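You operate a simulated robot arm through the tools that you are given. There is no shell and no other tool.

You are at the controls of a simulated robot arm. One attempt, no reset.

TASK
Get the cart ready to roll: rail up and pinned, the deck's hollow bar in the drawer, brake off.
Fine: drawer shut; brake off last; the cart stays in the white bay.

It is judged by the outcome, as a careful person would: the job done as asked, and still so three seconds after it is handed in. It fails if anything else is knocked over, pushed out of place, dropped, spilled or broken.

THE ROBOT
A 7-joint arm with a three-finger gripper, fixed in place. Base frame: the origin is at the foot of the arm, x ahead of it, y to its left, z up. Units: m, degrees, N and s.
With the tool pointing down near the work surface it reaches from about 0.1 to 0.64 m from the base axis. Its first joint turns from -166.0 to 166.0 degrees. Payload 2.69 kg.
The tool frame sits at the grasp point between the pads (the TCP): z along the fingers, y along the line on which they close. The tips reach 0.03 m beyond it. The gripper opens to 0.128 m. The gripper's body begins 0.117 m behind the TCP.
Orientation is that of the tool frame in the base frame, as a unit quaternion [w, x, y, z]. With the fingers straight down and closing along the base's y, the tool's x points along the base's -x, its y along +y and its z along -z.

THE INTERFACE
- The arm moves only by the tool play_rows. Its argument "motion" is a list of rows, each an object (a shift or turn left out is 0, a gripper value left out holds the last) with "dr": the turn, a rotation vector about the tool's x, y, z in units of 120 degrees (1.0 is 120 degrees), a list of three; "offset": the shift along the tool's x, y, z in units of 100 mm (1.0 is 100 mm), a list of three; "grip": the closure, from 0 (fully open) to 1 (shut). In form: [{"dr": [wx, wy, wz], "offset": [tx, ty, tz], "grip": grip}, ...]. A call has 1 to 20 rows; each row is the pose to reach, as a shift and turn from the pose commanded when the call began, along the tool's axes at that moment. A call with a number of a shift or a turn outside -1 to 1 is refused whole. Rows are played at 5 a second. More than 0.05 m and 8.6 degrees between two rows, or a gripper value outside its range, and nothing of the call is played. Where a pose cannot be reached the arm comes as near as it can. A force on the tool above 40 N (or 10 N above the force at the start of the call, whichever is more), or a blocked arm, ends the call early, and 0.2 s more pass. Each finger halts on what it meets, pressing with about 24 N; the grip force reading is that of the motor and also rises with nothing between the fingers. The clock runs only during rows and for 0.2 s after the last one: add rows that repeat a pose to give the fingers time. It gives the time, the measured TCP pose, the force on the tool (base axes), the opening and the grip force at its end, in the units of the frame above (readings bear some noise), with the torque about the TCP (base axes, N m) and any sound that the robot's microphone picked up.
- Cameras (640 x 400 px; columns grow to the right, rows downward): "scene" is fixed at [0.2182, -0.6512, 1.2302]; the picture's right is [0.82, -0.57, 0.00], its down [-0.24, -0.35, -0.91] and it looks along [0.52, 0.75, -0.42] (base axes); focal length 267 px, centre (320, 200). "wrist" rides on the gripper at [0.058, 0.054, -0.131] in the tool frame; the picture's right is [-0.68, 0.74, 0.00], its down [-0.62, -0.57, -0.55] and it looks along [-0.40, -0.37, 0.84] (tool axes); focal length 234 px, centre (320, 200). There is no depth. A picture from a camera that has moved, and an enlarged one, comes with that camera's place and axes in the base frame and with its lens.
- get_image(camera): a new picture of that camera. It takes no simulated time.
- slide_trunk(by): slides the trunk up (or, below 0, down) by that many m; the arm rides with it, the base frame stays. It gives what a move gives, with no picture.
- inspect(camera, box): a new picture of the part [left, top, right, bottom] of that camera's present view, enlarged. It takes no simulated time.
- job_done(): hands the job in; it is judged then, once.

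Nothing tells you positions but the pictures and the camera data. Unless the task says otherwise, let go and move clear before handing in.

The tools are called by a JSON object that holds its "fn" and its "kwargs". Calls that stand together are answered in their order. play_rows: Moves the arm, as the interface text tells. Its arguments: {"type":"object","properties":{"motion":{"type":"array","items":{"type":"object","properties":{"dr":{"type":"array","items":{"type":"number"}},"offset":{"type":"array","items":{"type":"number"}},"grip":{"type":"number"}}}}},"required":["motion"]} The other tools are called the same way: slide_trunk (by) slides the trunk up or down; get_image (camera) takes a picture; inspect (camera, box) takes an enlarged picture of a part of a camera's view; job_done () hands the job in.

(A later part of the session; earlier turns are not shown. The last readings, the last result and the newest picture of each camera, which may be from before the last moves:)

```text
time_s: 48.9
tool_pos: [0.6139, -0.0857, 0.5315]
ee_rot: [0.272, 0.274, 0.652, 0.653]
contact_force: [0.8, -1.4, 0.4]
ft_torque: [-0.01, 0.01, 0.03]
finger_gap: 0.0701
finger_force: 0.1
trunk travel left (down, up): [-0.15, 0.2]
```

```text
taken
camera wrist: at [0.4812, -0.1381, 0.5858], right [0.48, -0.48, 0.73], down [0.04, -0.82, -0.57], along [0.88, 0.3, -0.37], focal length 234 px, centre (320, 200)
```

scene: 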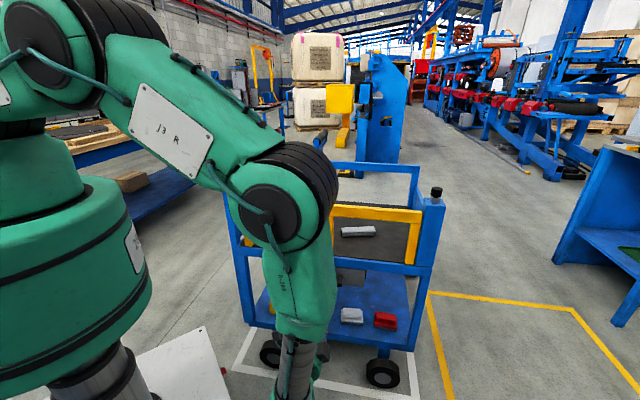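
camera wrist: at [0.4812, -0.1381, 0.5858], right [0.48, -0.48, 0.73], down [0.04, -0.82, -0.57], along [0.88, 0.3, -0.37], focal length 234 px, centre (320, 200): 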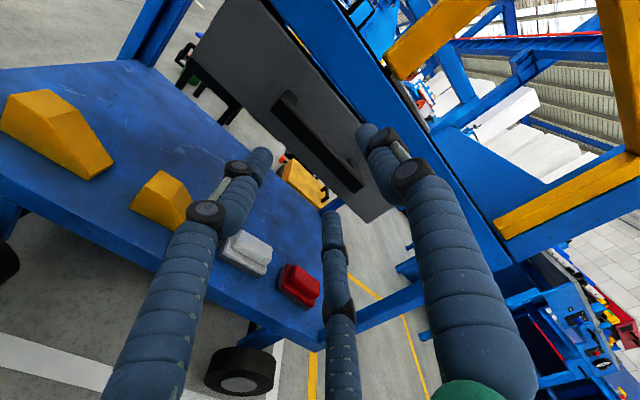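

{"fn": "play_rows", "kwargs": {"motion": [{"offset": [0, 0.015, 0.2]}, {"offset": [0, 0.015, 0.4]}, {"offset": [0, 0.015, 0.6]}, {"offset": [0, 0.015, 0.83]}]}}

{"fn": "get_image", "kwargs": {"camera": "wrist"}}

{"fn": "get_image", "kwargs": {"camera": "scene"}}

```text
time_s: 49.9
tool_pos: [0.6727, -0.0278, 0.5324]
ee_rot: [0.271, 0.274, 0.652, 0.653]
contact_force: [0.1, -0.3, 0.0]
ft_torque: [-0.01, -0.01, 0.0]
finger_gap: 0.0703
finger_force: 0.0
trunk travel left (down, up): [-0.15, 0.2]
```

```text
taken
camera wrist: at [0.5396, -0.0789, 0.587], right [0.48, -0.48, 0.73], down [0.04, -0.82, -0.57], along [0.88, 0.3, -0.37], focal length 234 px, centre (320, 200)
```

wrist: 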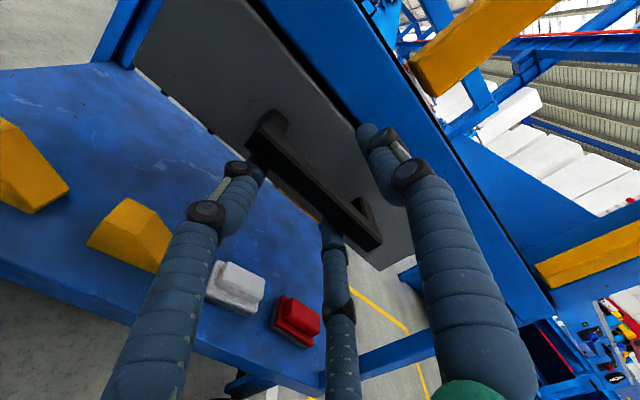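

```text
taken
```

scene: 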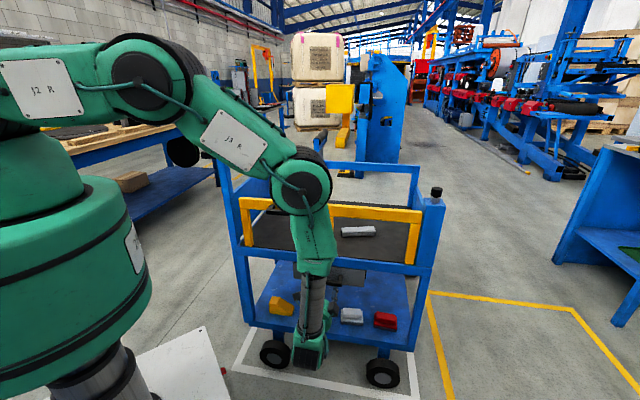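

The handle bar is between the fingers. Closing on it.

{"fn": "play_rows", "kwargs": {"motion": [{"grip": 0.7}, {"grip": 1.0}, {"grip": 1.0}, {"grip": 1.0}]}}

{"fn": "get_image", "kwargs": {"camera": "wrist"}}

```text
time_s: 50.5
tool_pos: [0.6675, -0.022, 0.5249]
ee_rot: [0.266, 0.277, 0.655, 0.651]
contact_force: [0.5, 0.6, -23.9]
ft_torque: [-0.42, -0.57, -0.28]
finger_gap: 0.0261
finger_force: 23.7
trunk travel left (down, up): [-0.15, 0.2]
stopped in row 2: the force on the tool passed its limit at 50 N (the readings are from after the stop); the commanded pose is now the measured one
```

```text
taken
camera wrist: at [0.534, -0.0749, 0.5816], right [0.49, -0.48, 0.73], down [0.03, -0.82, -0.57], along [0.87, 0.3, -0.39], focal length 234 px, centre (320, 200)
```

wrist: 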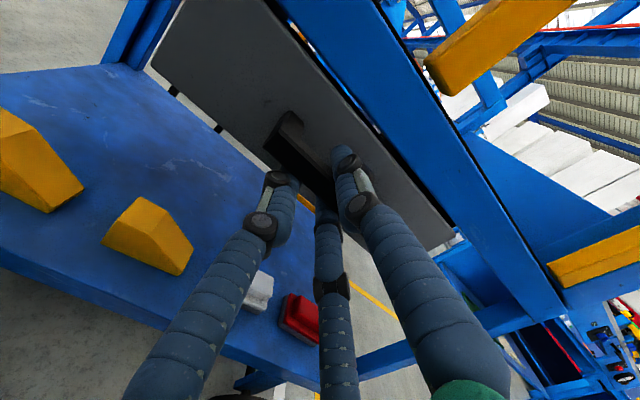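

The lower fingers met the bar first; the hand really does act like the drawn three-finger shape. I'll settle slightly downward and finish closing.

{"fn": "play_rows", "kwargs": {"motion": [{"offset": [0, -0.03, 0], "grip": 1.0}, {"offset": [0, -0.05, 0], "grip": 1.0}, {"offset": [0, -0.05, 0], "grip": 1.0}]}}

{"fn": "inspect", "kwargs": {"camera": "wrist", "box": [240, 90, 432, 210]}}

```text
time_s: 51.3
tool_pos: [0.6674, -0.0216, 0.5257]
ee_rot: [0.266, 0.273, 0.654, 0.654]
contact_force: [-4.1, 4.9, 14.5]
ft_torque: [-0.22, -0.53, 0.44]
finger_gap: 0.025
finger_force: 44.8
trunk travel left (down, up): [-0.15, 0.2]
stopped in row 3: the force on the tool passed its limit at 42 N (the readings are from after the stop); the commanded pose is now the measured one
```

```text
3.33 times, centred on (336, 150) of wrist
camera zoom: at [0.5346, -0.075, 0.58], right [0.49, -0.48, 0.73], down [0.04, -0.82, -0.57], along [0.87, 0.31, -0.38], focal length 781 px, centre (267, 367)
```

zoom: 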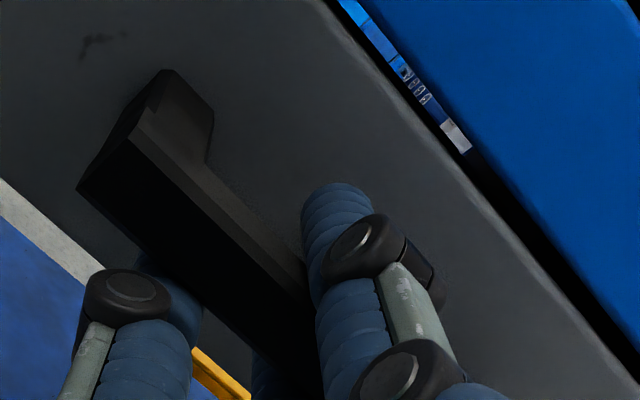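

Gripped (gap 25 mm, firm). Pulling the drawer out gently.

{"fn": "play_rows", "kwargs": {"motion": [{"offset": [0, 0, -0.1]}, {"offset": [0, 0, -0.2]}, {"offset": [0, 0, -0.3]}, {"offset": [0, 0, -0.4]}]}}

{"fn": "get_image", "kwargs": {"camera": "wrist"}}

```text
time_s: 52.3
tool_pos: [0.6395, -0.05, 0.5246]
ee_rot: [0.265, 0.275, 0.653, 0.653]
contact_force: [-15.6, 14.9, 29.0]
ft_torque: [-0.28, -0.94, 0.11]
finger_gap: 0.025
finger_force: 45.4
trunk travel left (down, up): [-0.15, 0.2]
```

```text
taken
camera wrist: at [0.5061, -0.1036, 0.5801], right [0.49, -0.48, 0.73], down [0.04, -0.82, -0.57], along [0.87, 0.31, -0.38], focal length 234 px, centre (320, 200)
```

wrist: 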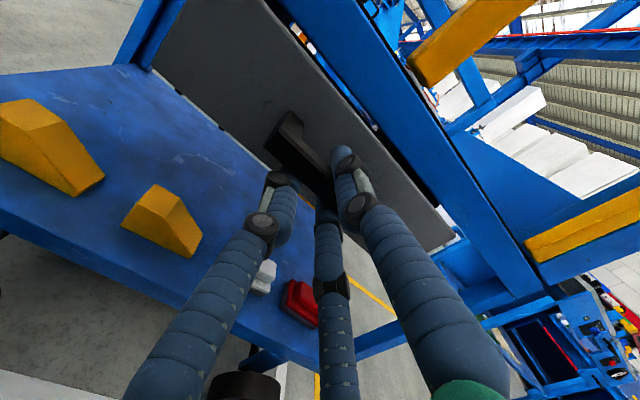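

The drawer is coming out but side and vertical loads are building up. I'll relax those with a small shift, then keep pulling.

{"fn": "play_rows", "kwargs": {"motion": [{"offset": [0.015, 0.02, 0]}, {"offset": [0.03, 0.04, 0]}]}}

```text
time_s: 52.9
tool_pos: [0.639, -0.05, 0.5252]
ee_rot: [0.266, 0.276, 0.655, 0.651]
contact_force: [4.7, -6.6, -27.6]
ft_torque: [-0.69, -0.91, 1.07]
finger_gap: 0.0249
finger_force: 45.0
trunk travel left (down, up): [-0.15, 0.2]
```

{"fn": "play_rows", "kwargs": {"motion": [{"offset": [-0.008, -0.02, 0]}, {"offset": [0.0, -0.016, -0.2]}, {"offset": [0.007, -0.012, -0.4]}, {"offset": [0.0145, -0.008, -0.6]}]}}

{"fn": "get_image", "kwargs": {"camera": "wrist"}}

```text
time_s: 53.7
tool_pos: [0.6164, -0.0728, 0.5244]
ee_rot: [0.267, 0.275, 0.656, 0.651]
contact_force: [5.3, -1.6, -19.3]
ft_torque: [-0.25, -0.8, -1.21]
finger_gap: 0.0246
finger_force: 45.1
trunk travel left (down, up): [-0.15, 0.2]
stopped in row 3: the force on the tool passed its limit at 43 N (the readings are from after the stop); the commanded pose is now the measured one
```

```text
taken
camera wrist: at [0.4835, -0.1249, 0.5808], right [0.49, -0.48, 0.73], down [0.04, -0.82, -0.57], along [0.87, 0.3, -0.38], focal length 234 px, centre (320, 200)
```

wrist: 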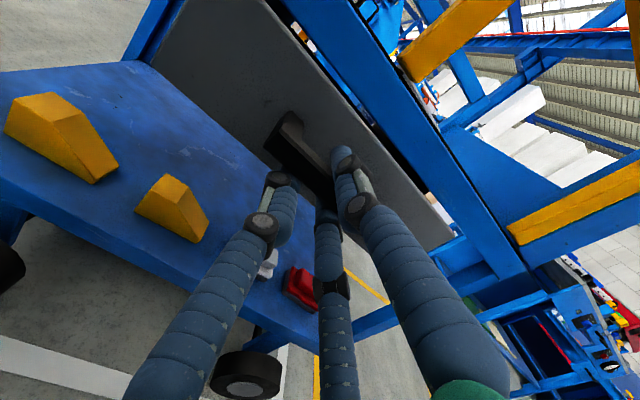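

{"fn": "play_rows", "kwargs": {"motion": [{"offset": [0, -0.012, -0.05]}, {"offset": [0, -0.016, -0.2]}, {"offset": [0, -0.018, -0.35]}, {"offset": [0, -0.02, -0.5]}]}}

```text
time_s: 54.7
tool_pos: [0.5808, -0.1086, 0.5254]
ee_rot: [0.268, 0.275, 0.655, 0.651]
contact_force: [11.1, -10.3, -24.4]
ft_torque: [-0.33, -0.69, 0.49]
finger_gap: 0.0246
finger_force: 45.4
trunk travel left (down, up): [-0.15, 0.2]
```

{"fn": "play_rows", "kwargs": {"motion": [{"offset": [-0.01, -0.02, -0.02]}, {"offset": [-0.012, -0.022, -0.17]}, {"offset": [-0.014, -0.024, -0.32]}, {"offset": [-0.016, -0.026, -0.45]}]}}

{"fn": "get_image", "kwargs": {"camera": "wrist"}}

{"fn": "get_image", "kwargs": {"camera": "scene"}}

```text
time_s: 55.7
tool_pos: [0.5496, -0.1387, 0.5249]
ee_rot: [0.268, 0.273, 0.653, 0.653]
contact_force: [-2.5, 5.5, 17.7]
ft_torque: [-0.01, -0.5, -0.39]
finger_gap: 0.025
finger_force: 44.4
trunk travel left (down, up): [-0.15, 0.2]
stopped in row 4: the force on the tool passed its limit at 42 N (the readings are from after the stop); the commanded pose is now the measured one
```

```text
taken
camera wrist: at [0.4167, -0.1923, 0.5796], right [0.48, -0.48, 0.73], down [0.04, -0.82, -0.57], along [0.87, 0.31, -0.38], focal length 234 px, centre (320, 200)
```

wrist: 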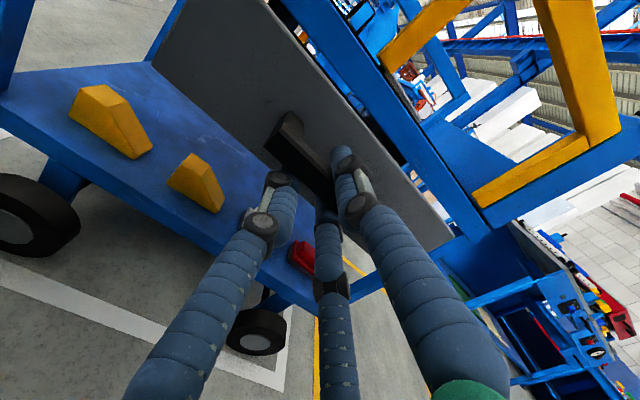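

```text
taken
```

scene: 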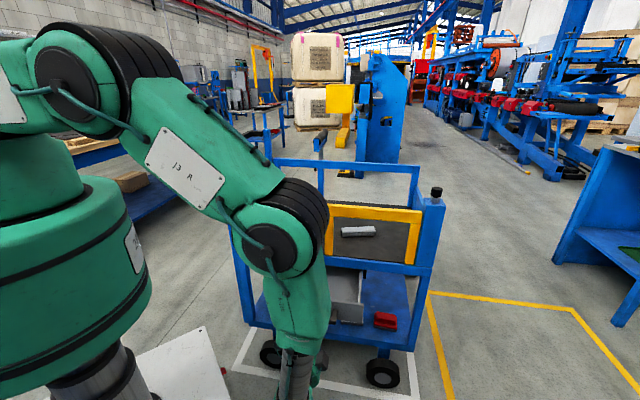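

{"fn": "inspect", "kwargs": {"camera": "scene", "box": [280, 200, 440, 340]}}

```text
2.86 times, centred on (360, 270) of scene
camera zoom: at [0.2182, -0.6512, 1.2302], right [0.82, -0.57, 0.0], down [-0.24, -0.35, -0.91], along [0.52, 0.75, -0.42], focal length 763 px, centre (206, 0)
```

zoom: 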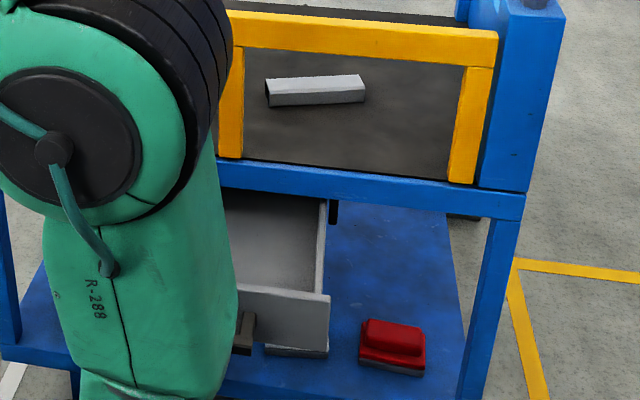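

The drawer is open about 165 mm and empty inside. Pulling a little further for hand clearance.

{"fn": "play_rows", "kwargs": {"motion": [{"offset": [0.003, 0.01, 0]}, {"offset": [0.003, 0.01, -0.12]}, {"offset": [0.002, 0.008, -0.24]}, {"offset": [0, 0.006, -0.35]}]}}

```text
time_s: 56.7
tool_pos: [0.5248, -0.1638, 0.5249]
ee_rot: [0.267, 0.273, 0.654, 0.653]
contact_force: [-4.0, 2.8, 23.0]
ft_torque: [-0.06, -0.6, 0.07]
finger_gap: 0.0249
finger_force: 45.2
trunk travel left (down, up): [-0.15, 0.2]
```

Open by about 0.2 m. Releasing the handle and backing off.

{"fn": "play_rows", "kwargs": {"motion": [{"offset": [0, 0.016, 0]}, {"offset": [0, 0.016, 0], "grip": 0.7}, {"offset": [0, 0.016, 0], "grip": 0.45}, {"offset": [0, 0.016, 0], "grip": 0.45}]}}

{"fn": "play_rows", "kwargs": {"motion": [{"offset": [0, 0, -0.1]}, {"offset": [0, 0, -0.3]}, {"offset": [0, 0, -0.6]}, {"offset": [0, 0, -0.9]}]}}

{"fn": "get_image", "kwargs": {"camera": "wrist"}}

{"fn": "get_image", "kwargs": {"camera": "scene"}}

```text
time_s: 57.7
tool_pos: [0.525, -0.1645, 0.5253]
ee_rot: [0.267, 0.274, 0.654, 0.653]
contact_force: [-0.6, 1.0, -0.2]
ft_torque: [-0.02, -0.01, -0.02]
finger_gap: 0.0705
finger_force: 0.1
trunk travel left (down, up): [-0.15, 0.2]
```

```text
time_s: 58.7
tool_pos: [0.4606, -0.2279, 0.5264]
ee_rot: [0.267, 0.274, 0.653, 0.654]
contact_force: [-0.4, 0.5, -0.5]
ft_torque: [0.0, -0.01, -0.02]
finger_gap: 0.0705
finger_force: 0.0
trunk travel left (down, up): [-0.15, 0.2]
```

```text
taken
camera wrist: at [0.3287, -0.2805, 0.581], right [0.49, -0.48, 0.73], down [0.04, -0.82, -0.57], along [0.87, 0.31, -0.38], focal length 234 px, centre (320, 200)
```

wrist: 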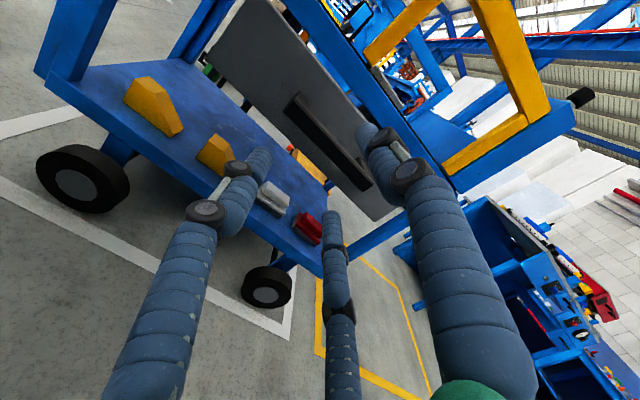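

```text
taken
```

scene: 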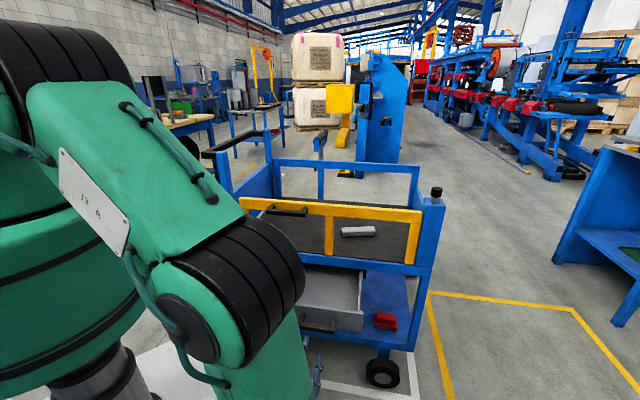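

The drawer is open and free. Now for the bar: I'll rise clear of the rail and turn the tool downward, aligned across the bar.

{"fn": "play_rows", "kwargs": {"motion": [{"offset": [0, 0.33, 0]}, {"offset": [0, 0.66, 0]}, {"offset": [0, 1.0, 0]}]}}

{"fn": "play_rows", "kwargs": {"motion": [{"offset": [0, 0.33, 0]}, {"offset": [0, 0.66, 0]}, {"offset": [0, 1.0, 0]}]}}

{"fn": "play_rows", "kwargs": {"motion": [{"offset": [0, 0.33, 0]}, {"offset": [0, 0.66, 0]}, {"offset": [0, 1.0, 0]}]}}

{"fn": "play_rows", "kwargs": {"motion": [{"offset": [0, 0.25, 0.25]}, {"offset": [0, 0.5, 0.5]}, {"offset": [0, 0.75, 0.75]}, {"offset": [0, 1.0, 1.0]}]}}

{"fn": "play_rows", "kwargs": {"motion": [{"offset": [0, 0.25, 0.25]}, {"offset": [0, 0.5, 0.5]}, {"offset": [0, 0.75, 0.75]}, {"offset": [0, 1.0, 1.0]}]}}

```text
time_s: 59.5
tool_pos: [0.462, -0.2289, 0.6277]
ee_rot: [0.267, 0.274, 0.653, 0.653]
contact_force: [-0.3, -0.3, -0.4]
ft_torque: [0.04, -0.06, 0.0]
finger_gap: 0.0704
finger_force: 0.0
trunk travel left (down, up): [-0.15, 0.2]
```

```text
time_s: 60.3
tool_pos: [0.4612, -0.2282, 0.7261]
ee_rot: [0.267, 0.275, 0.653, 0.654]
contact_force: [0.6, -0.4, -0.9]
ft_torque: [0.01, 0.01, 0.0]
finger_gap: 0.0703
finger_force: 0.1
trunk travel left (down, up): [-0.15, 0.2]
```

```text
time_s: 61.1
tool_pos: [0.4622, -0.2299, 0.8282]
ee_rot: [0.267, 0.275, 0.653, 0.653]
contact_force: [0.4, 0.5, 0.0]
ft_torque: [0.05, 0.0, -0.03]
finger_gap: 0.0705
finger_force: 0.0
trunk travel left (down, up): [-0.15, 0.2]
```

```text
time_s: 62.1
tool_pos: [0.5332, -0.1609, 0.9243]
ee_rot: [0.267, 0.274, 0.653, 0.653]
contact_force: [0.0, 0.4, 0.1]
ft_torque: [0.0, 0.01, -0.01]
finger_gap: 0.0706
finger_force: 0.0
trunk travel left (down, up): [-0.15, 0.2]
```

```text
time_s: 63.1
tool_pos: [0.6073, -0.0874, 1.0248]
ee_rot: [0.267, 0.274, 0.653, 0.653]
contact_force: [-0.6, 0.4, -0.5]
ft_torque: [0.02, -0.01, 0.0]
finger_gap: 0.0706
finger_force: 0.0
trunk travel left (down, up): [-0.15, 0.2]
```

{"fn": "play_rows", "kwargs": {"motion": [{"dr": [0.0663, 0.0033, -0.0157], "offset": [0, 0.02, 0.08]}, {"dr": [0.1326, 0.0065, -0.0313], "offset": [0, 0.04, 0.16]}, {"dr": [0.199, 0.0098, -0.047], "offset": [0, 0.06, 0.24]}, {"dr": [0.2653, 0.013, -0.0626], "offset": [0, 0.08, 0.32]}, {"dr": [0.3316, 0.0163, -0.0783], "offset": [0, 0.1, 0.4]}, {"dr": [0.3979, 0.0195, -0.0939], "offset": [0, 0.12, 0.48]}, {"dr": [0.4642, 0.0228, -0.1096], "offset": [0, 0.14, 0.56]}, {"dr": [0.5305, 0.026, -0.1252], "offset": [0, 0.16, 0.64]}, {"dr": [0.5969, 0.0293, -0.1409], "offset": [0, 0.18, 0.72]}, {"dr": [0.6632, 0.0325, -0.1565], "offset": [0, 0.2, 0.8]}, {"dr": [0.7295, 0.0358, -0.1722], "offset": [0, 0.22, 0.9]}]}}

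{"fn": "get_image", "kwargs": {"camera": "wrist"}}

{"fn": "get_image", "kwargs": {"camera": "scene"}}

```text
time_s: 65.5
tool_pos: [0.6569, -0.0375, 1.0428]
ee_rot: [0.126, 0.267, 0.949, 0.113]
contact_force: [-0.2, -0.5, 1.0]
ft_torque: [0.0, 0.0, 0.02]
finger_gap: 0.0706
finger_force: 0.0
out of reach, approached as far as the arm can: row 10, 11
trunk travel left (down, up): [-0.15, 0.2]
```

```text
taken
camera wrist: at [0.5964, 0.0174, 1.17], right [0.91, 0.25, 0.33], down [0.08, -0.88, 0.47], along [0.41, -0.4, -0.82], focal length 234 px, centre (320, 200)
```

wrist: 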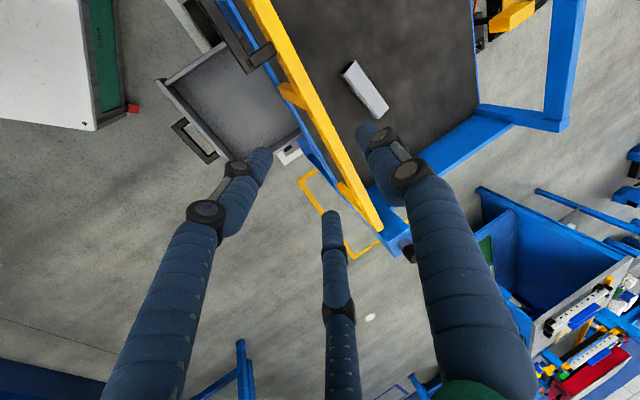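

```text
taken
```

scene: 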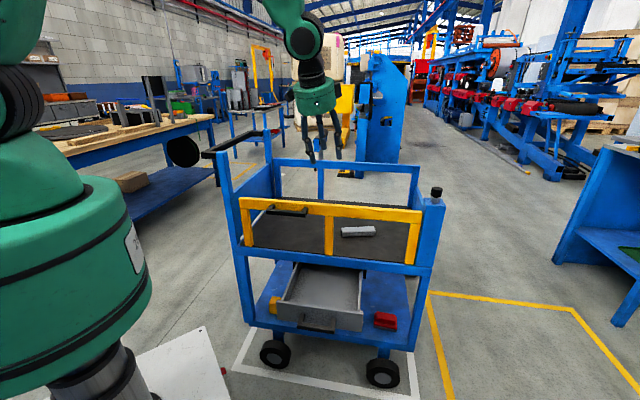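

The arm could not go fully vertical there, but this view shows the bar and the open drawer well. I'll measure the bar.

{"fn": "inspect", "kwargs": {"camera": "wrist", "box": [315, 45, 411, 105]}}

{"fn": "inspect", "kwargs": {"camera": "wrist", "box": [150, 20, 342, 140]}}

{"fn": "inspect", "kwargs": {"camera": "scene", "box": [326, 210, 390, 250]}}

{"fn": "inspect", "kwargs": {"camera": "scene", "box": [260, 240, 420, 340]}}

```text
6.67 times, centred on (363, 75) of wrist
camera zoom: at [0.5964, 0.0174, 1.17], right [0.91, 0.25, 0.33], down [0.08, -0.88, 0.47], along [0.41, -0.4, -0.82], focal length 1561 px, centre (33, 1033)
```

zoom: 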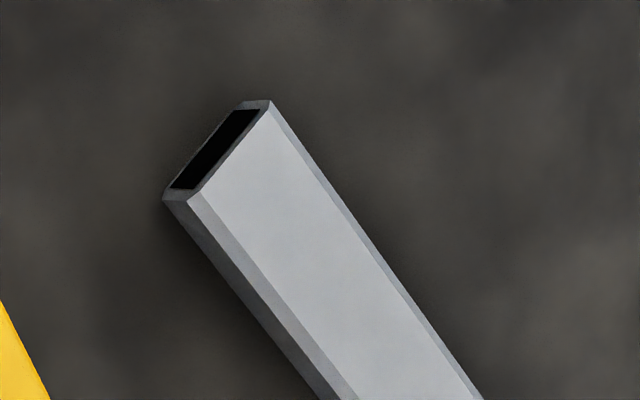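

```text
3.33 times, centred on (246, 80) of wrist
camera zoom: at [0.5964, 0.0174, 1.17], right [0.91, 0.25, 0.33], down [0.08, -0.88, 0.47], along [0.41, -0.4, -0.82], focal length 781 px, centre (567, 600)
```

zoom: 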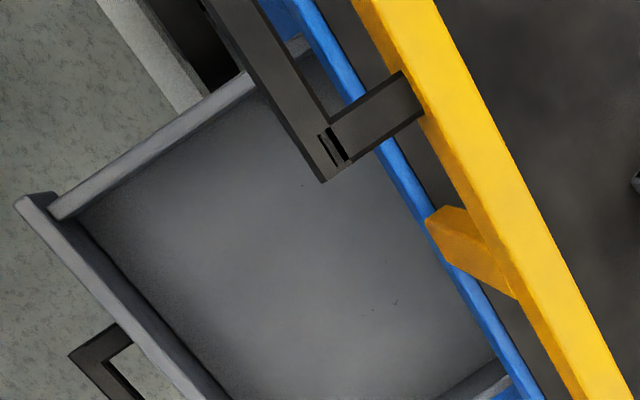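

```text
10.00 times, centred on (358, 230) of scene
camera zoom: at [0.2182, -0.6512, 1.2302], right [0.82, -0.57, 0.0], down [-0.24, -0.35, -0.91], along [0.52, 0.75, -0.42], focal length 2670 px, centre (-60, -100)
```

zoom: 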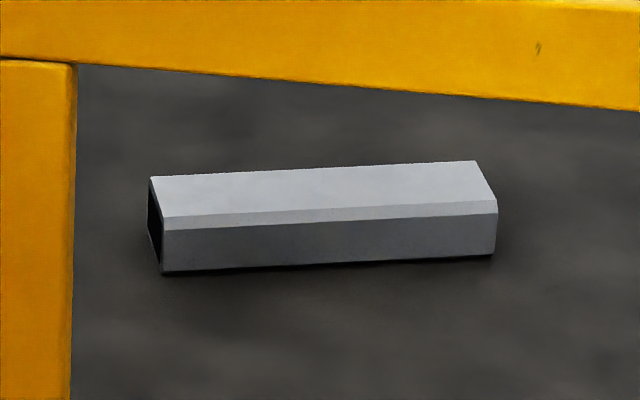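

```text
4.00 times, centred on (340, 290) of scene
camera zoom: at [0.2182, -0.6512, 1.2302], right [0.82, -0.57, 0.0], down [-0.24, -0.35, -0.91], along [0.52, 0.75, -0.42], focal length 1068 px, centre (240, -160)
```

zoom: 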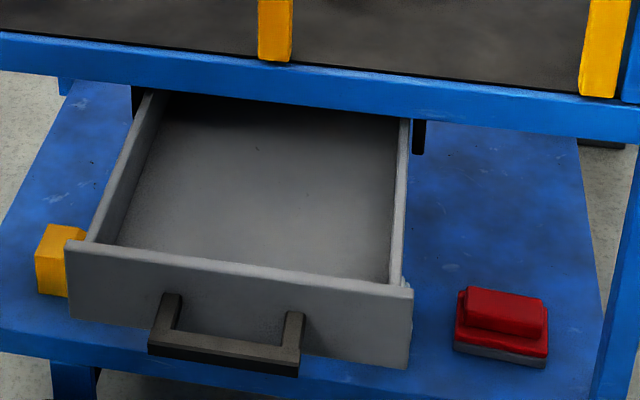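

The bar is about 140 × 40 × 22 mm, lying at −29° with its centre near (0.896, 0.047) on the deck (z≈0.632). I'll roll the hand so its two paired fingers straddle the bar with the third finger above, tilted 45° for reach.

{"fn": "play_rows", "kwargs": {"motion": [{"dr": [-0.0114, -0.0282, 0.0595], "grip": 0.375}, {"dr": [-0.0227, -0.0564, 0.119]}, {"dr": [-0.0341, -0.0846, 0.1785]}, {"dr": [-0.0455, -0.1128, 0.238]}, {"dr": [-0.0568, -0.141, 0.2975]}, {"dr": [-0.0682, -0.1693, 0.3571]}, {"dr": [-0.0795, -0.1975, 0.4166]}, {"dr": [-0.0909, -0.2257, 0.4761]}, {"dr": [-0.1023, -0.2539, 0.5356]}, {"dr": [-0.1136, -0.2821, 0.5951]}, {"dr": [-0.125, -0.3103, 0.6546]}]}}

{"fn": "get_image", "kwargs": {"camera": "wrist"}}

{"fn": "get_image", "kwargs": {"camera": "scene"}}

```text
time_s: 67.9
tool_pos: [0.6591, -0.0495, 1.0657]
ee_rot: [0.319, 0.799, 0.473, 0.19]
contact_force: [-1.1, -0.1, 1.2]
ft_torque: [0.0, -0.03, 0.02]
finger_gap: 0.0798
finger_force: 0.1
out of reach, approached as far as the arm can: row 11
trunk travel left (down, up): [-0.15, 0.2]
```

```text
taken
camera wrist: at [0.6447, 0.0257, 1.1988], right [0.14, -0.85, 0.51], down [-0.99, -0.16, 0.01], along [0.08, -0.5, -0.86], focal length 234 px, centre (320, 200)
```

wrist: 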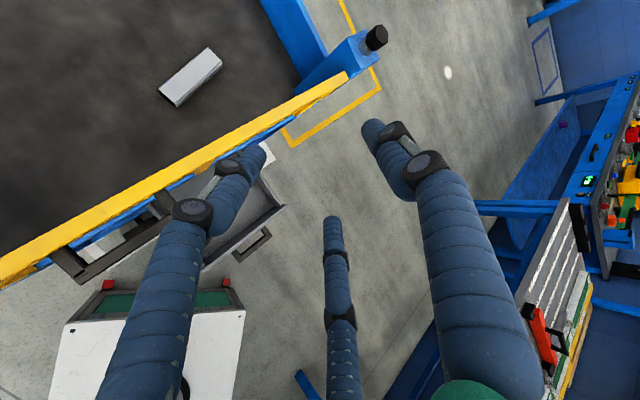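

```text
taken
```

scene: 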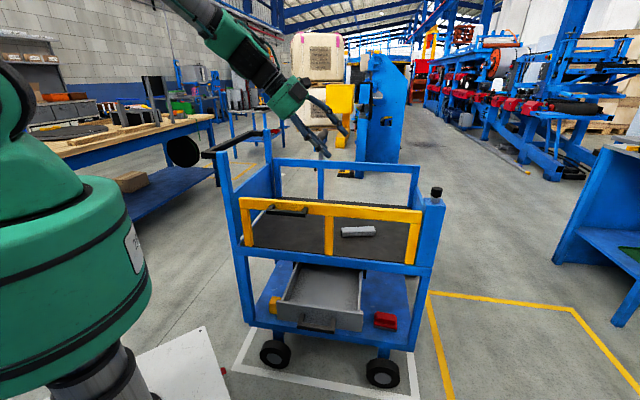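

Orientation is nearly as wanted. Moving over the rail toward the bar, staying high.

{"fn": "play_rows", "kwargs": {"motion": [{"offset": [0.22, -0.14, 0.27]}, {"offset": [0.44, -0.28, 0.55]}, {"offset": [0.66, -0.42, 0.82]}]}}

{"fn": "play_rows", "kwargs": {"motion": [{"offset": [0.22, -0.14, 0.27]}, {"offset": [0.44, -0.28, 0.55]}, {"offset": [0.66, -0.42, 0.82]}]}}

{"fn": "get_image", "kwargs": {"camera": "wrist"}}

{"fn": "get_image", "kwargs": {"camera": "scene"}}

```text
time_s: 68.7
tool_pos: [0.7398, -0.0242, 1.0179]
ee_rot: [0.304, 0.802, 0.482, 0.179]
contact_force: [0.1, 1.0, -0.6]
ft_torque: [-0.01, -0.03, -0.03]
finger_gap: 0.0801
finger_force: 0.1
out of reach, approached as far as the arm can: row 1, 2, 3
trunk travel left (down, up): [-0.15, 0.2]
```

```text
time_s: 69.5
tool_pos: [0.8076, 0.0152, 0.9502]
ee_rot: [0.289, 0.804, 0.491, 0.169]
contact_force: [0.3, -0.2, 1.5]
ft_torque: [0.02, 0.02, 0.01]
finger_gap: 0.0803
finger_force: 0.0
out of reach, approached as far as the arm can: row 1, 2, 3
trunk travel left (down, up): [-0.15, 0.2]
```

```text
taken
camera wrist: at [0.8, 0.0869, 1.0852], right [0.2, -0.86, 0.47], down [-0.98, -0.18, 0.07], along [0.02, -0.48, -0.88], focal length 234 px, centre (320, 200)
```

wrist: 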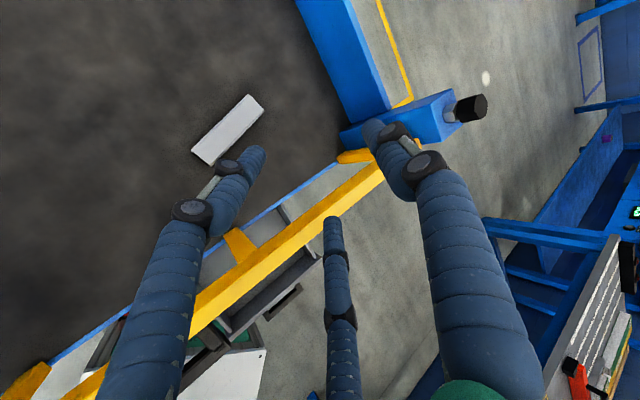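

```text
taken
```

scene: 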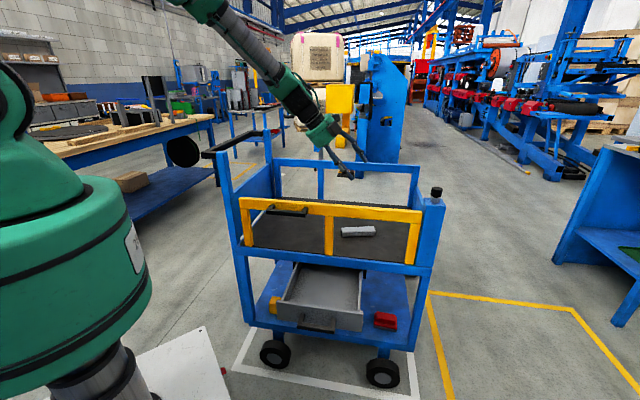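

The arm is near its limits up here, since its shoulder sits high. Lowering the trunk should bring the bar within reach; the tool is over the open deck with plenty of height.

{"fn": "slide_trunk", "kwargs": {"by": -0.08}}

{"fn": "get_image", "kwargs": {"camera": "scene"}}

{"fn": "get_image", "kwargs": {"camera": "wrist"}}

```text
time_s: 70.7
tool_pos: [0.8074, 0.0154, 0.8712]
ee_rot: [0.29, 0.805, 0.49, 0.169]
contact_force: [0.1, -0.6, 0.6]
ft_torque: [0.0, -0.01, 0.0]
finger_gap: 0.08
finger_force: 0.1
trunk travel left (down, up): [-0.07, 0.28]
```

```text
taken
```

scene: 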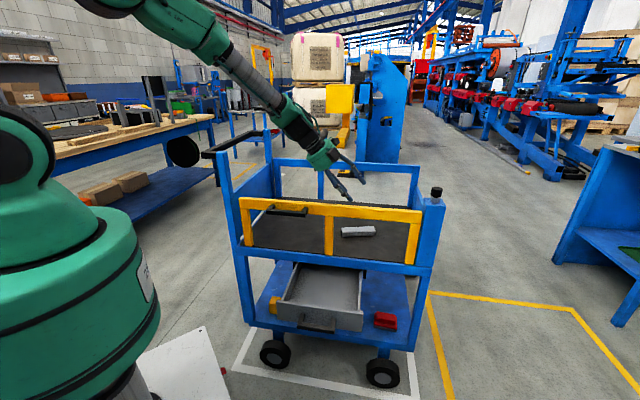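

```text
taken
camera wrist: at [0.7998, 0.0868, 1.0055], right [0.2, -0.86, 0.47], down [-0.98, -0.18, 0.07], along [0.02, -0.48, -0.88], focal length 234 px, centre (320, 200)
```

wrist: 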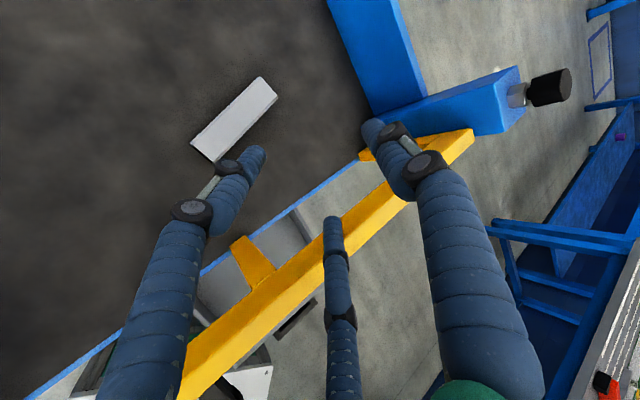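

{"fn": "play_rows", "kwargs": {"motion": [{"offset": [0, 0, 0]}, {"offset": [0, 0, 0]}]}}

```text
time_s: 71.3
tool_pos: [0.8077, 0.0152, 0.8701]
ee_rot: [0.29, 0.804, 0.491, 0.169]
contact_force: [-0.2, -0.1, -0.9]
ft_torque: [0.0, 0.01, 0.03]
finger_gap: 0.08
finger_force: 0.0
trunk travel left (down, up): [-0.07, 0.28]
```

Commanded and measured pose agree now, and this orientation (≈39° tilt, aligned with the bar) is usable. Approaching the bar in straight moves.

{"fn": "play_rows", "kwargs": {"motion": [{"offset": [0.12, -0.135, 0.2]}, {"offset": [0.24, -0.27, 0.4]}, {"offset": [0.36, -0.4, 0.6]}]}}

{"fn": "get_image", "kwargs": {"camera": "wrist"}}

{"fn": "get_image", "kwargs": {"camera": "scene"}}

```text
time_s: 72.1
tool_pos: [0.8447, 0.0387, 0.8073]
ee_rot: [0.281, 0.805, 0.496, 0.163]
contact_force: [-0.3, 0.3, 0.6]
ft_torque: [0.01, 0.03, -0.02]
finger_gap: 0.0801
finger_force: 0.1
out of reach, approached as far as the arm can: row 1, 2, 3
trunk travel left (down, up): [-0.07, 0.28]
```

```text
taken
camera wrist: at [0.8389, 0.1096, 0.9445], right [0.21, -0.86, 0.46], down [-0.98, -0.19, 0.1], along [0.01, -0.47, -0.88], focal length 234 px, centre (320, 200)
```

wrist: 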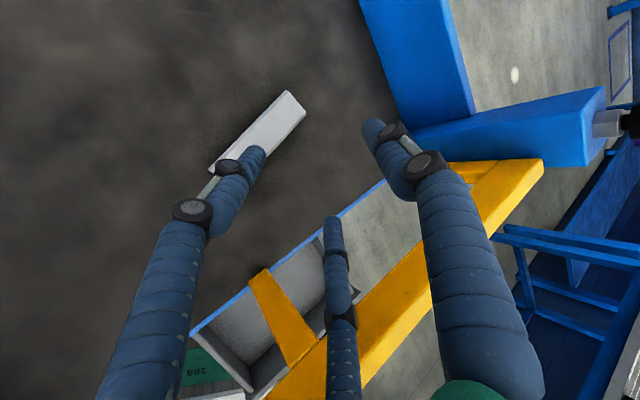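

```text
taken
```

scene: 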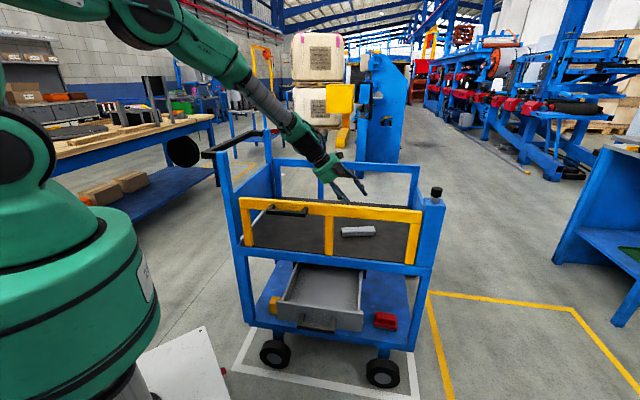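

It looks like the last wrist joint is near its end stop; a lower trunk flattens the forearm and should relieve that. Tips are still well above the bar.

{"fn": "slide_trunk", "kwargs": {"by": -0.06}}

{"fn": "play_rows", "kwargs": {"motion": [{"offset": [0.1, 0.0, 0.1]}, {"offset": [0.2, 0.0, 0.2]}]}}

{"fn": "get_image", "kwargs": {"camera": "wrist"}}

{"fn": "get_image", "kwargs": {"camera": "scene"}}

```text
time_s: 73.1
tool_pos: [0.8447, 0.0392, 0.7489]
ee_rot: [0.281, 0.806, 0.495, 0.163]
contact_force: [-0.2, -0.3, 0.3]
ft_torque: [0.02, 0.0, 0.03]
finger_gap: 0.0798
finger_force: 0.0
trunk travel left (down, up): [-0.01, 0.34]
```

```text
time_s: 73.7
tool_pos: [0.8648, 0.0513, 0.7337]
ee_rot: [0.281, 0.806, 0.496, 0.162]
contact_force: [-0.6, 0.7, -0.6]
ft_torque: [0.04, 0.0, 0.04]
finger_gap: 0.0803
finger_force: 0.1
trunk travel left (down, up): [-0.01, 0.34]
```

```text
taken
camera wrist: at [0.8591, 0.1216, 0.8689], right [0.21, -0.86, 0.46], down [-0.98, -0.19, 0.1], along [0.01, -0.47, -0.88], focal length 234 px, centre (320, 200)
```

wrist: 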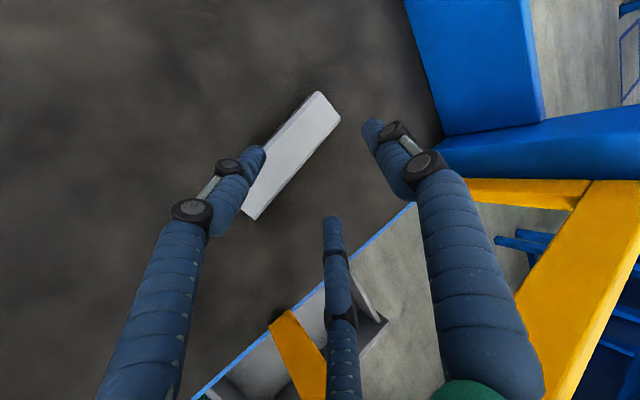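

```text
taken
```

scene: 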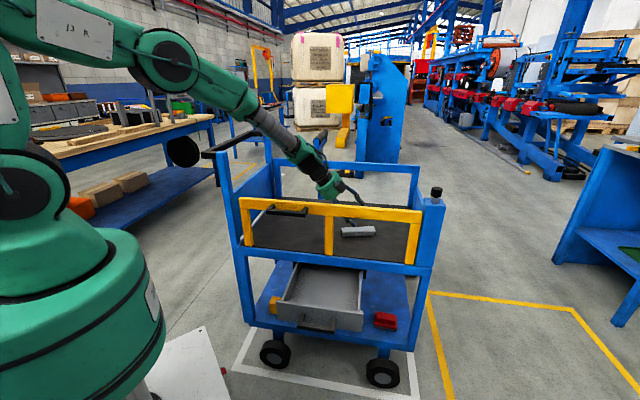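

No reach complaint now. I'll zoom in to align with the bar.

{"fn": "inspect", "kwargs": {"camera": "wrist", "box": [220, 80, 380, 230]}}

{"fn": "inspect", "kwargs": {"camera": "scene", "box": [310, 170, 406, 250]}}

```text
2.67 times, centred on (300, 155) of wrist
camera zoom: at [0.8591, 0.1216, 0.8689], right [0.21, -0.86, 0.46], down [-0.98, -0.19, 0.1], along [0.01, -0.47, -0.88], focal length 624 px, centre (373, 320)
```

zoom: 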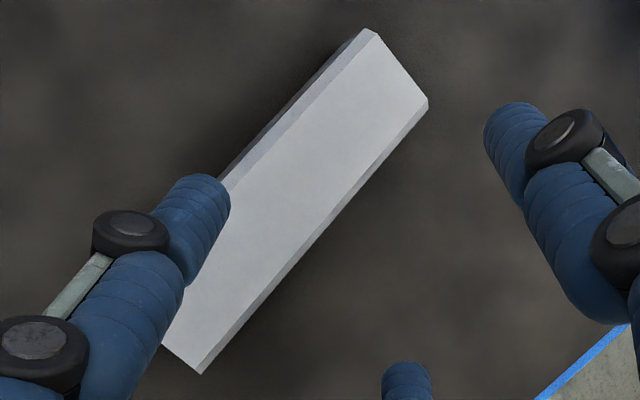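

```text
5.00 times, centred on (358, 210) of scene
camera zoom: at [0.2182, -0.6512, 1.2302], right [0.82, -0.57, 0.0], down [-0.24, -0.35, -0.91], along [0.52, 0.75, -0.42], focal length 1335 px, centre (130, 150)
```

zoom: 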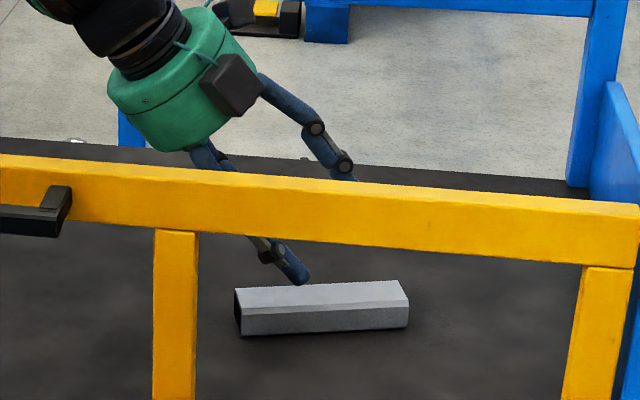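

Bar centre comes out at about (0.898, 0.050). Moving to straddle it.

{"fn": "play_rows", "kwargs": {"motion": [{"offset": [0.06, -0.01, 0.13]}, {"offset": [0.11, -0.02, 0.26]}, {"offset": [0.158, -0.034, 0.397]}]}}

{"fn": "inspect", "kwargs": {"camera": "wrist", "box": [220, 80, 412, 260]}}

{"fn": "inspect", "kwargs": {"camera": "scene", "box": [310, 170, 406, 250]}}

```text
time_s: 74.5
tool_pos: [0.8909, 0.0542, 0.6981]
ee_rot: [0.28, 0.805, 0.496, 0.162]
contact_force: [-0.2, -0.7, 0.2]
ft_torque: [0.01, -0.01, 0.02]
finger_gap: 0.08
finger_force: 0.0
trunk travel left (down, up): [-0.01, 0.34]
```

```text
2.22 times, centred on (316, 170) of wrist
camera zoom: at [0.8852, 0.1245, 0.8339], right [0.21, -0.86, 0.46], down [-0.98, -0.19, 0.1], along [0.01, -0.47, -0.88], focal length 520 px, centre (329, 267)
```

zoom: 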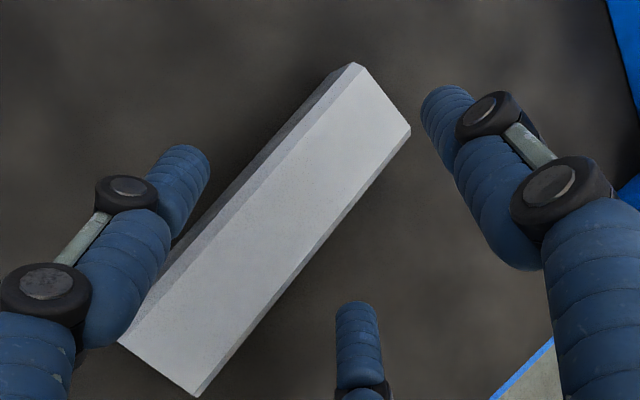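

```text
5.00 times, centred on (358, 210) of scene
camera zoom: at [0.2182, -0.6512, 1.2302], right [0.82, -0.57, 0.0], down [-0.24, -0.35, -0.91], along [0.52, 0.75, -0.42], focal length 1335 px, centre (130, 150)
```

zoom: 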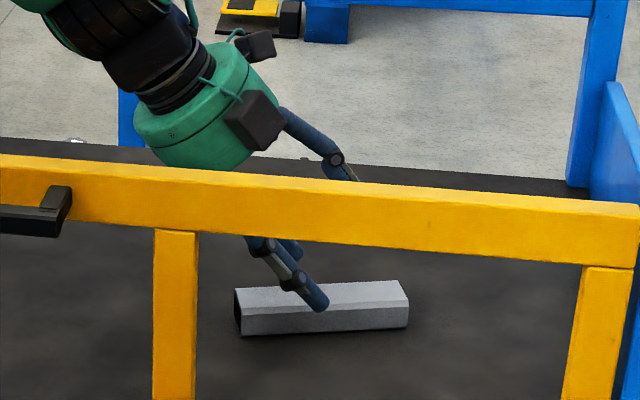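

The bar sits midway between the paired fingers. Lowering in 3 mm steps.

{"fn": "play_rows", "kwargs": {"motion": [{"offset": [0.0, -0.018, 0.024]}, {"offset": [0.001, -0.037, 0.047]}, {"offset": [0.001, -0.055, 0.071]}, {"offset": [0.002, -0.074, 0.095]}]}}

{"fn": "inspect", "kwargs": {"camera": "scene", "box": [330, 195, 394, 250]}}

```text
time_s: 75.5
tool_pos: [0.8898, 0.0547, 0.6849]
ee_rot: [0.28, 0.805, 0.497, 0.162]
contact_force: [0.3, -0.1, 0.3]
ft_torque: [0.03, -0.01, 0.01]
finger_gap: 0.0799
finger_force: 0.0
trunk travel left (down, up): [-0.01, 0.34]
```

```text
7.27 times, centred on (362, 222) of scene
camera zoom: at [0.2182, -0.6512, 1.2302], right [0.82, -0.57, 0.0], down [-0.24, -0.35, -0.91], along [0.52, 0.75, -0.42], focal length 1942 px, centre (14, 36)
```

zoom: 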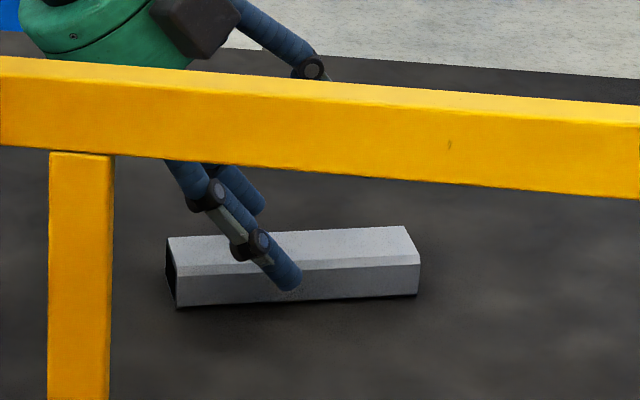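

{"fn": "play_rows", "kwargs": {"motion": [{"offset": [0.0, -0.015, 0.02]}, {"offset": [0.001, -0.031, 0.04]}, {"offset": [0.001, -0.046, 0.059]}]}}

{"fn": "play_rows", "kwargs": {"motion": [{"offset": [0.0, -0.012, 0.016]}, {"offset": [0.001, -0.025, 0.032]}]}}

{"fn": "inspect", "kwargs": {"camera": "scene", "box": [330, 195, 394, 250]}}

```text
time_s: 76.3
tool_pos: [0.8894, 0.0562, 0.6776]
ee_rot: [0.282, 0.805, 0.496, 0.162]
contact_force: [0.4, 1.5, -0.7]
ft_torque: [0.01, -0.02, 0.02]
finger_gap: 0.0801
finger_force: 0.0
trunk travel left (down, up): [-0.01, 0.34]
```

```text
time_s: 76.9
tool_pos: [0.8902, 0.0556, 0.674]
ee_rot: [0.28, 0.806, 0.495, 0.163]
contact_force: [-0.8, -0.3, -0.1]
ft_torque: [-0.01, -0.04, 0.0]
finger_gap: 0.0799
finger_force: 0.1
trunk travel left (down, up): [-0.01, 0.34]
```

```text
7.27 times, centred on (362, 222) of scene
camera zoom: at [0.2182, -0.6512, 1.2302], right [0.82, -0.57, 0.0], down [-0.24, -0.35, -0.91], along [0.52, 0.75, -0.42], focal length 1942 px, centre (14, 36)
```

zoom: 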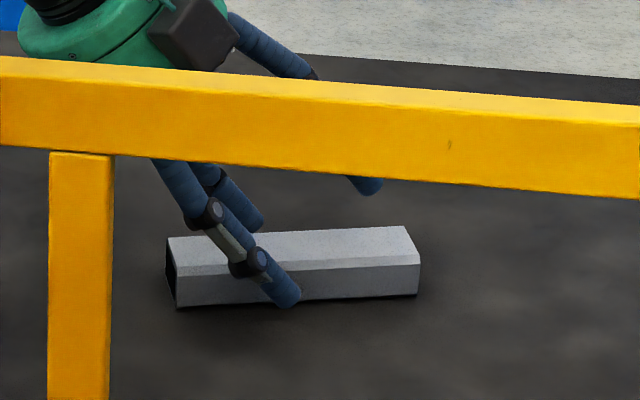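

Tips are a few millimetres above the deck and no contact. One more small step down, then close.

{"fn": "play_rows", "kwargs": {"motion": [{"offset": [0.0, -0.012, 0.016]}, {"offset": [0.0, -0.018, 0.024]}]}}

{"fn": "play_rows", "kwargs": {"motion": [{"grip": 0.45}, {"grip": 0.52}, {"grip": 0.58}, {"grip": 0.62}, {"grip": 0.62}]}}

{"fn": "inspect", "kwargs": {"camera": "scene", "box": [330, 195, 394, 250]}}

{"fn": "get_image", "kwargs": {"camera": "wrist"}}

```text
time_s: 77.5
tool_pos: [0.8902, 0.0549, 0.6719]
ee_rot: [0.28, 0.805, 0.497, 0.162]
contact_force: [-0.2, 0.6, 0.7]
ft_torque: [-0.02, 0.0, 0.02]
finger_gap: 0.0801
finger_force: 0.0
trunk travel left (down, up): [-0.01, 0.34]
```

```text
time_s: 78.7
tool_pos: [0.8911, 0.055, 0.6711]
ee_rot: [0.281, 0.805, 0.497, 0.163]
contact_force: [0.2, -0.3, 0.1]
ft_torque: [-0.03, 0.01, -0.01]
finger_gap: 0.0492
finger_force: 0.1
trunk travel left (down, up): [-0.01, 0.34]
```

```text
7.27 times, centred on (362, 222) of scene
camera zoom: at [0.2182, -0.6512, 1.2302], right [0.82, -0.57, 0.0], down [-0.24, -0.35, -0.91], along [0.52, 0.75, -0.42], focal length 1942 px, centre (14, 36)
```

zoom: 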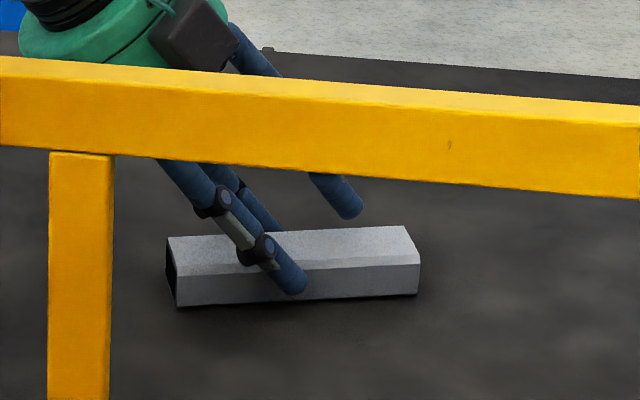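

```text
taken
camera wrist: at [0.8851, 0.1252, 0.8071], right [0.21, -0.86, 0.46], down [-0.98, -0.19, 0.1], along [0.0, -0.47, -0.88], focal length 234 px, centre (320, 200)
```

wrist: 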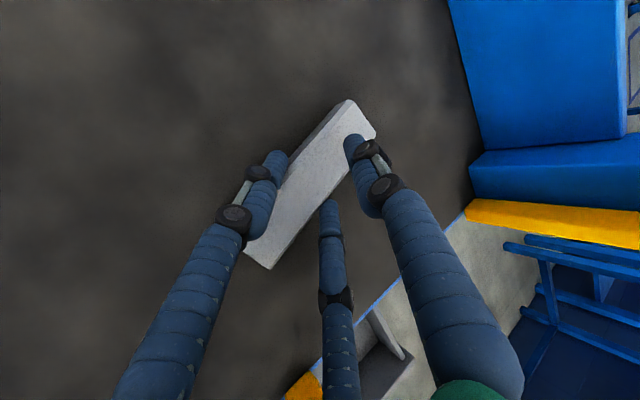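

Nearly touching. Continuing to close.

{"fn": "play_rows", "kwargs": {"motion": [{"grip": 0.66}, {"grip": 0.7}, {"grip": 0.74}, {"grip": 0.78}, {"grip": 0.78}]}}

{"fn": "inspect", "kwargs": {"camera": "scene", "box": [330, 195, 394, 250]}}

{"fn": "get_image", "kwargs": {"camera": "wrist"}}

```text
time_s: 79.9
tool_pos: [0.8891, 0.0551, 0.6707]
ee_rot: [0.281, 0.806, 0.496, 0.162]
contact_force: [-0.4, -0.1, -0.9]
ft_torque: [-0.04, -0.04, -0.05]
finger_gap: 0.0476
finger_force: 14.4
trunk travel left (down, up): [-0.01, 0.34]
```

```text
7.27 times, centred on (362, 222) of scene
camera zoom: at [0.2182, -0.6512, 1.2302], right [0.82, -0.57, 0.0], down [-0.24, -0.35, -0.91], along [0.52, 0.75, -0.42], focal length 1942 px, centre (14, 36)
```

zoom: 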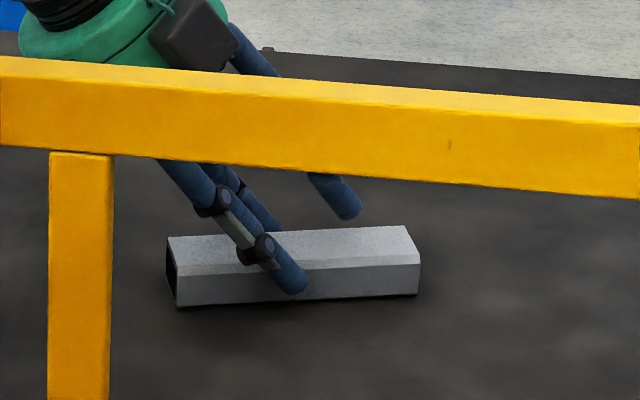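

```text
taken
camera wrist: at [0.8851, 0.1252, 0.8069], right [0.21, -0.86, 0.46], down [-0.98, -0.19, 0.1], along [0.0, -0.47, -0.88], focal length 234 px, centre (320, 200)
```

wrist: 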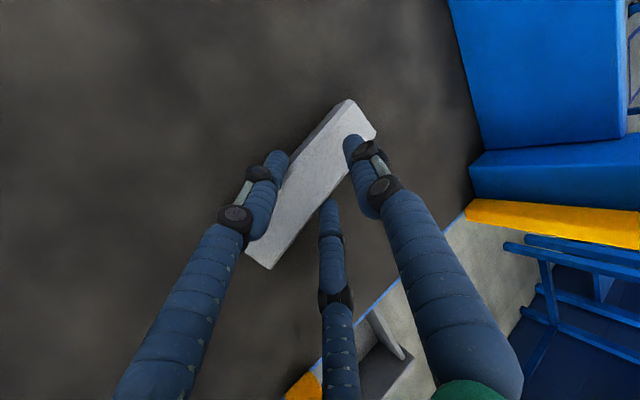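

The fingers have closed on the bar (gap 47.6 mm, force rising). Applying full grip, then a small test lift.

{"fn": "play_rows", "kwargs": {"motion": [{"grip": 0.9}, {"grip": 1.0}, {"grip": 1.0}]}}

{"fn": "play_rows", "kwargs": {"motion": [{"offset": [0, 0.03, -0.04]}, {"offset": [0, 0.061, -0.079]}, {"offset": [0, 0.092, -0.118]}, {"offset": [0, 0.123, -0.158]}]}}

{"fn": "inspect", "kwargs": {"camera": "scene", "box": [330, 190, 394, 245]}}

{"fn": "get_image", "kwargs": {"camera": "wrist"}}

```text
time_s: 80.7
tool_pos: [0.8914, 0.0549, 0.6714]
ee_rot: [0.281, 0.805, 0.497, 0.162]
contact_force: [-0.1, -0.1, -2.0]
ft_torque: [0.0, -0.01, -0.02]
finger_gap: 0.0473
finger_force: 24.6
trunk travel left (down, up): [-0.01, 0.34]
```

```text
time_s: 81.7
tool_pos: [0.8915, 0.0554, 0.6911]
ee_rot: [0.28, 0.806, 0.495, 0.162]
contact_force: [0.2, 1.2, -2.8]
ft_torque: [-0.01, 0.06, 0.0]
finger_gap: 0.0474
finger_force: 24.0
trunk travel left (down, up): [-0.01, 0.34]
```

```text
7.27 times, centred on (362, 218) of scene
camera zoom: at [0.2182, -0.6512, 1.2302], right [0.82, -0.57, 0.0], down [-0.24, -0.35, -0.91], along [0.52, 0.75, -0.42], focal length 1942 px, centre (14, 73)
```

zoom: 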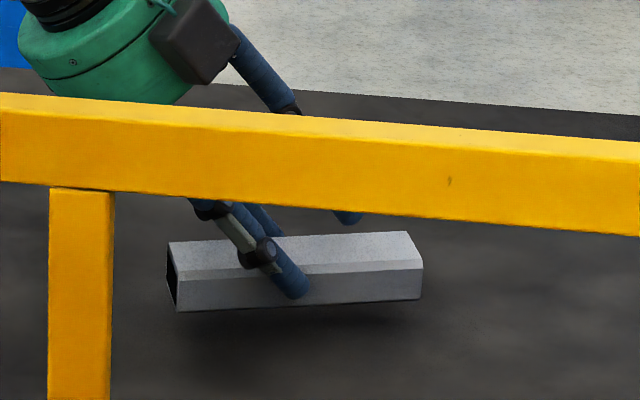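

```text
taken
camera wrist: at [0.8851, 0.1256, 0.8275], right [0.21, -0.86, 0.46], down [-0.98, -0.19, 0.1], along [0.0, -0.47, -0.88], focal length 234 px, centre (320, 200)
```

wrist: 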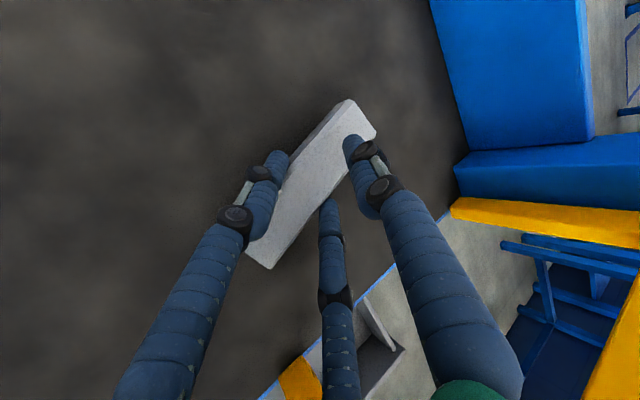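

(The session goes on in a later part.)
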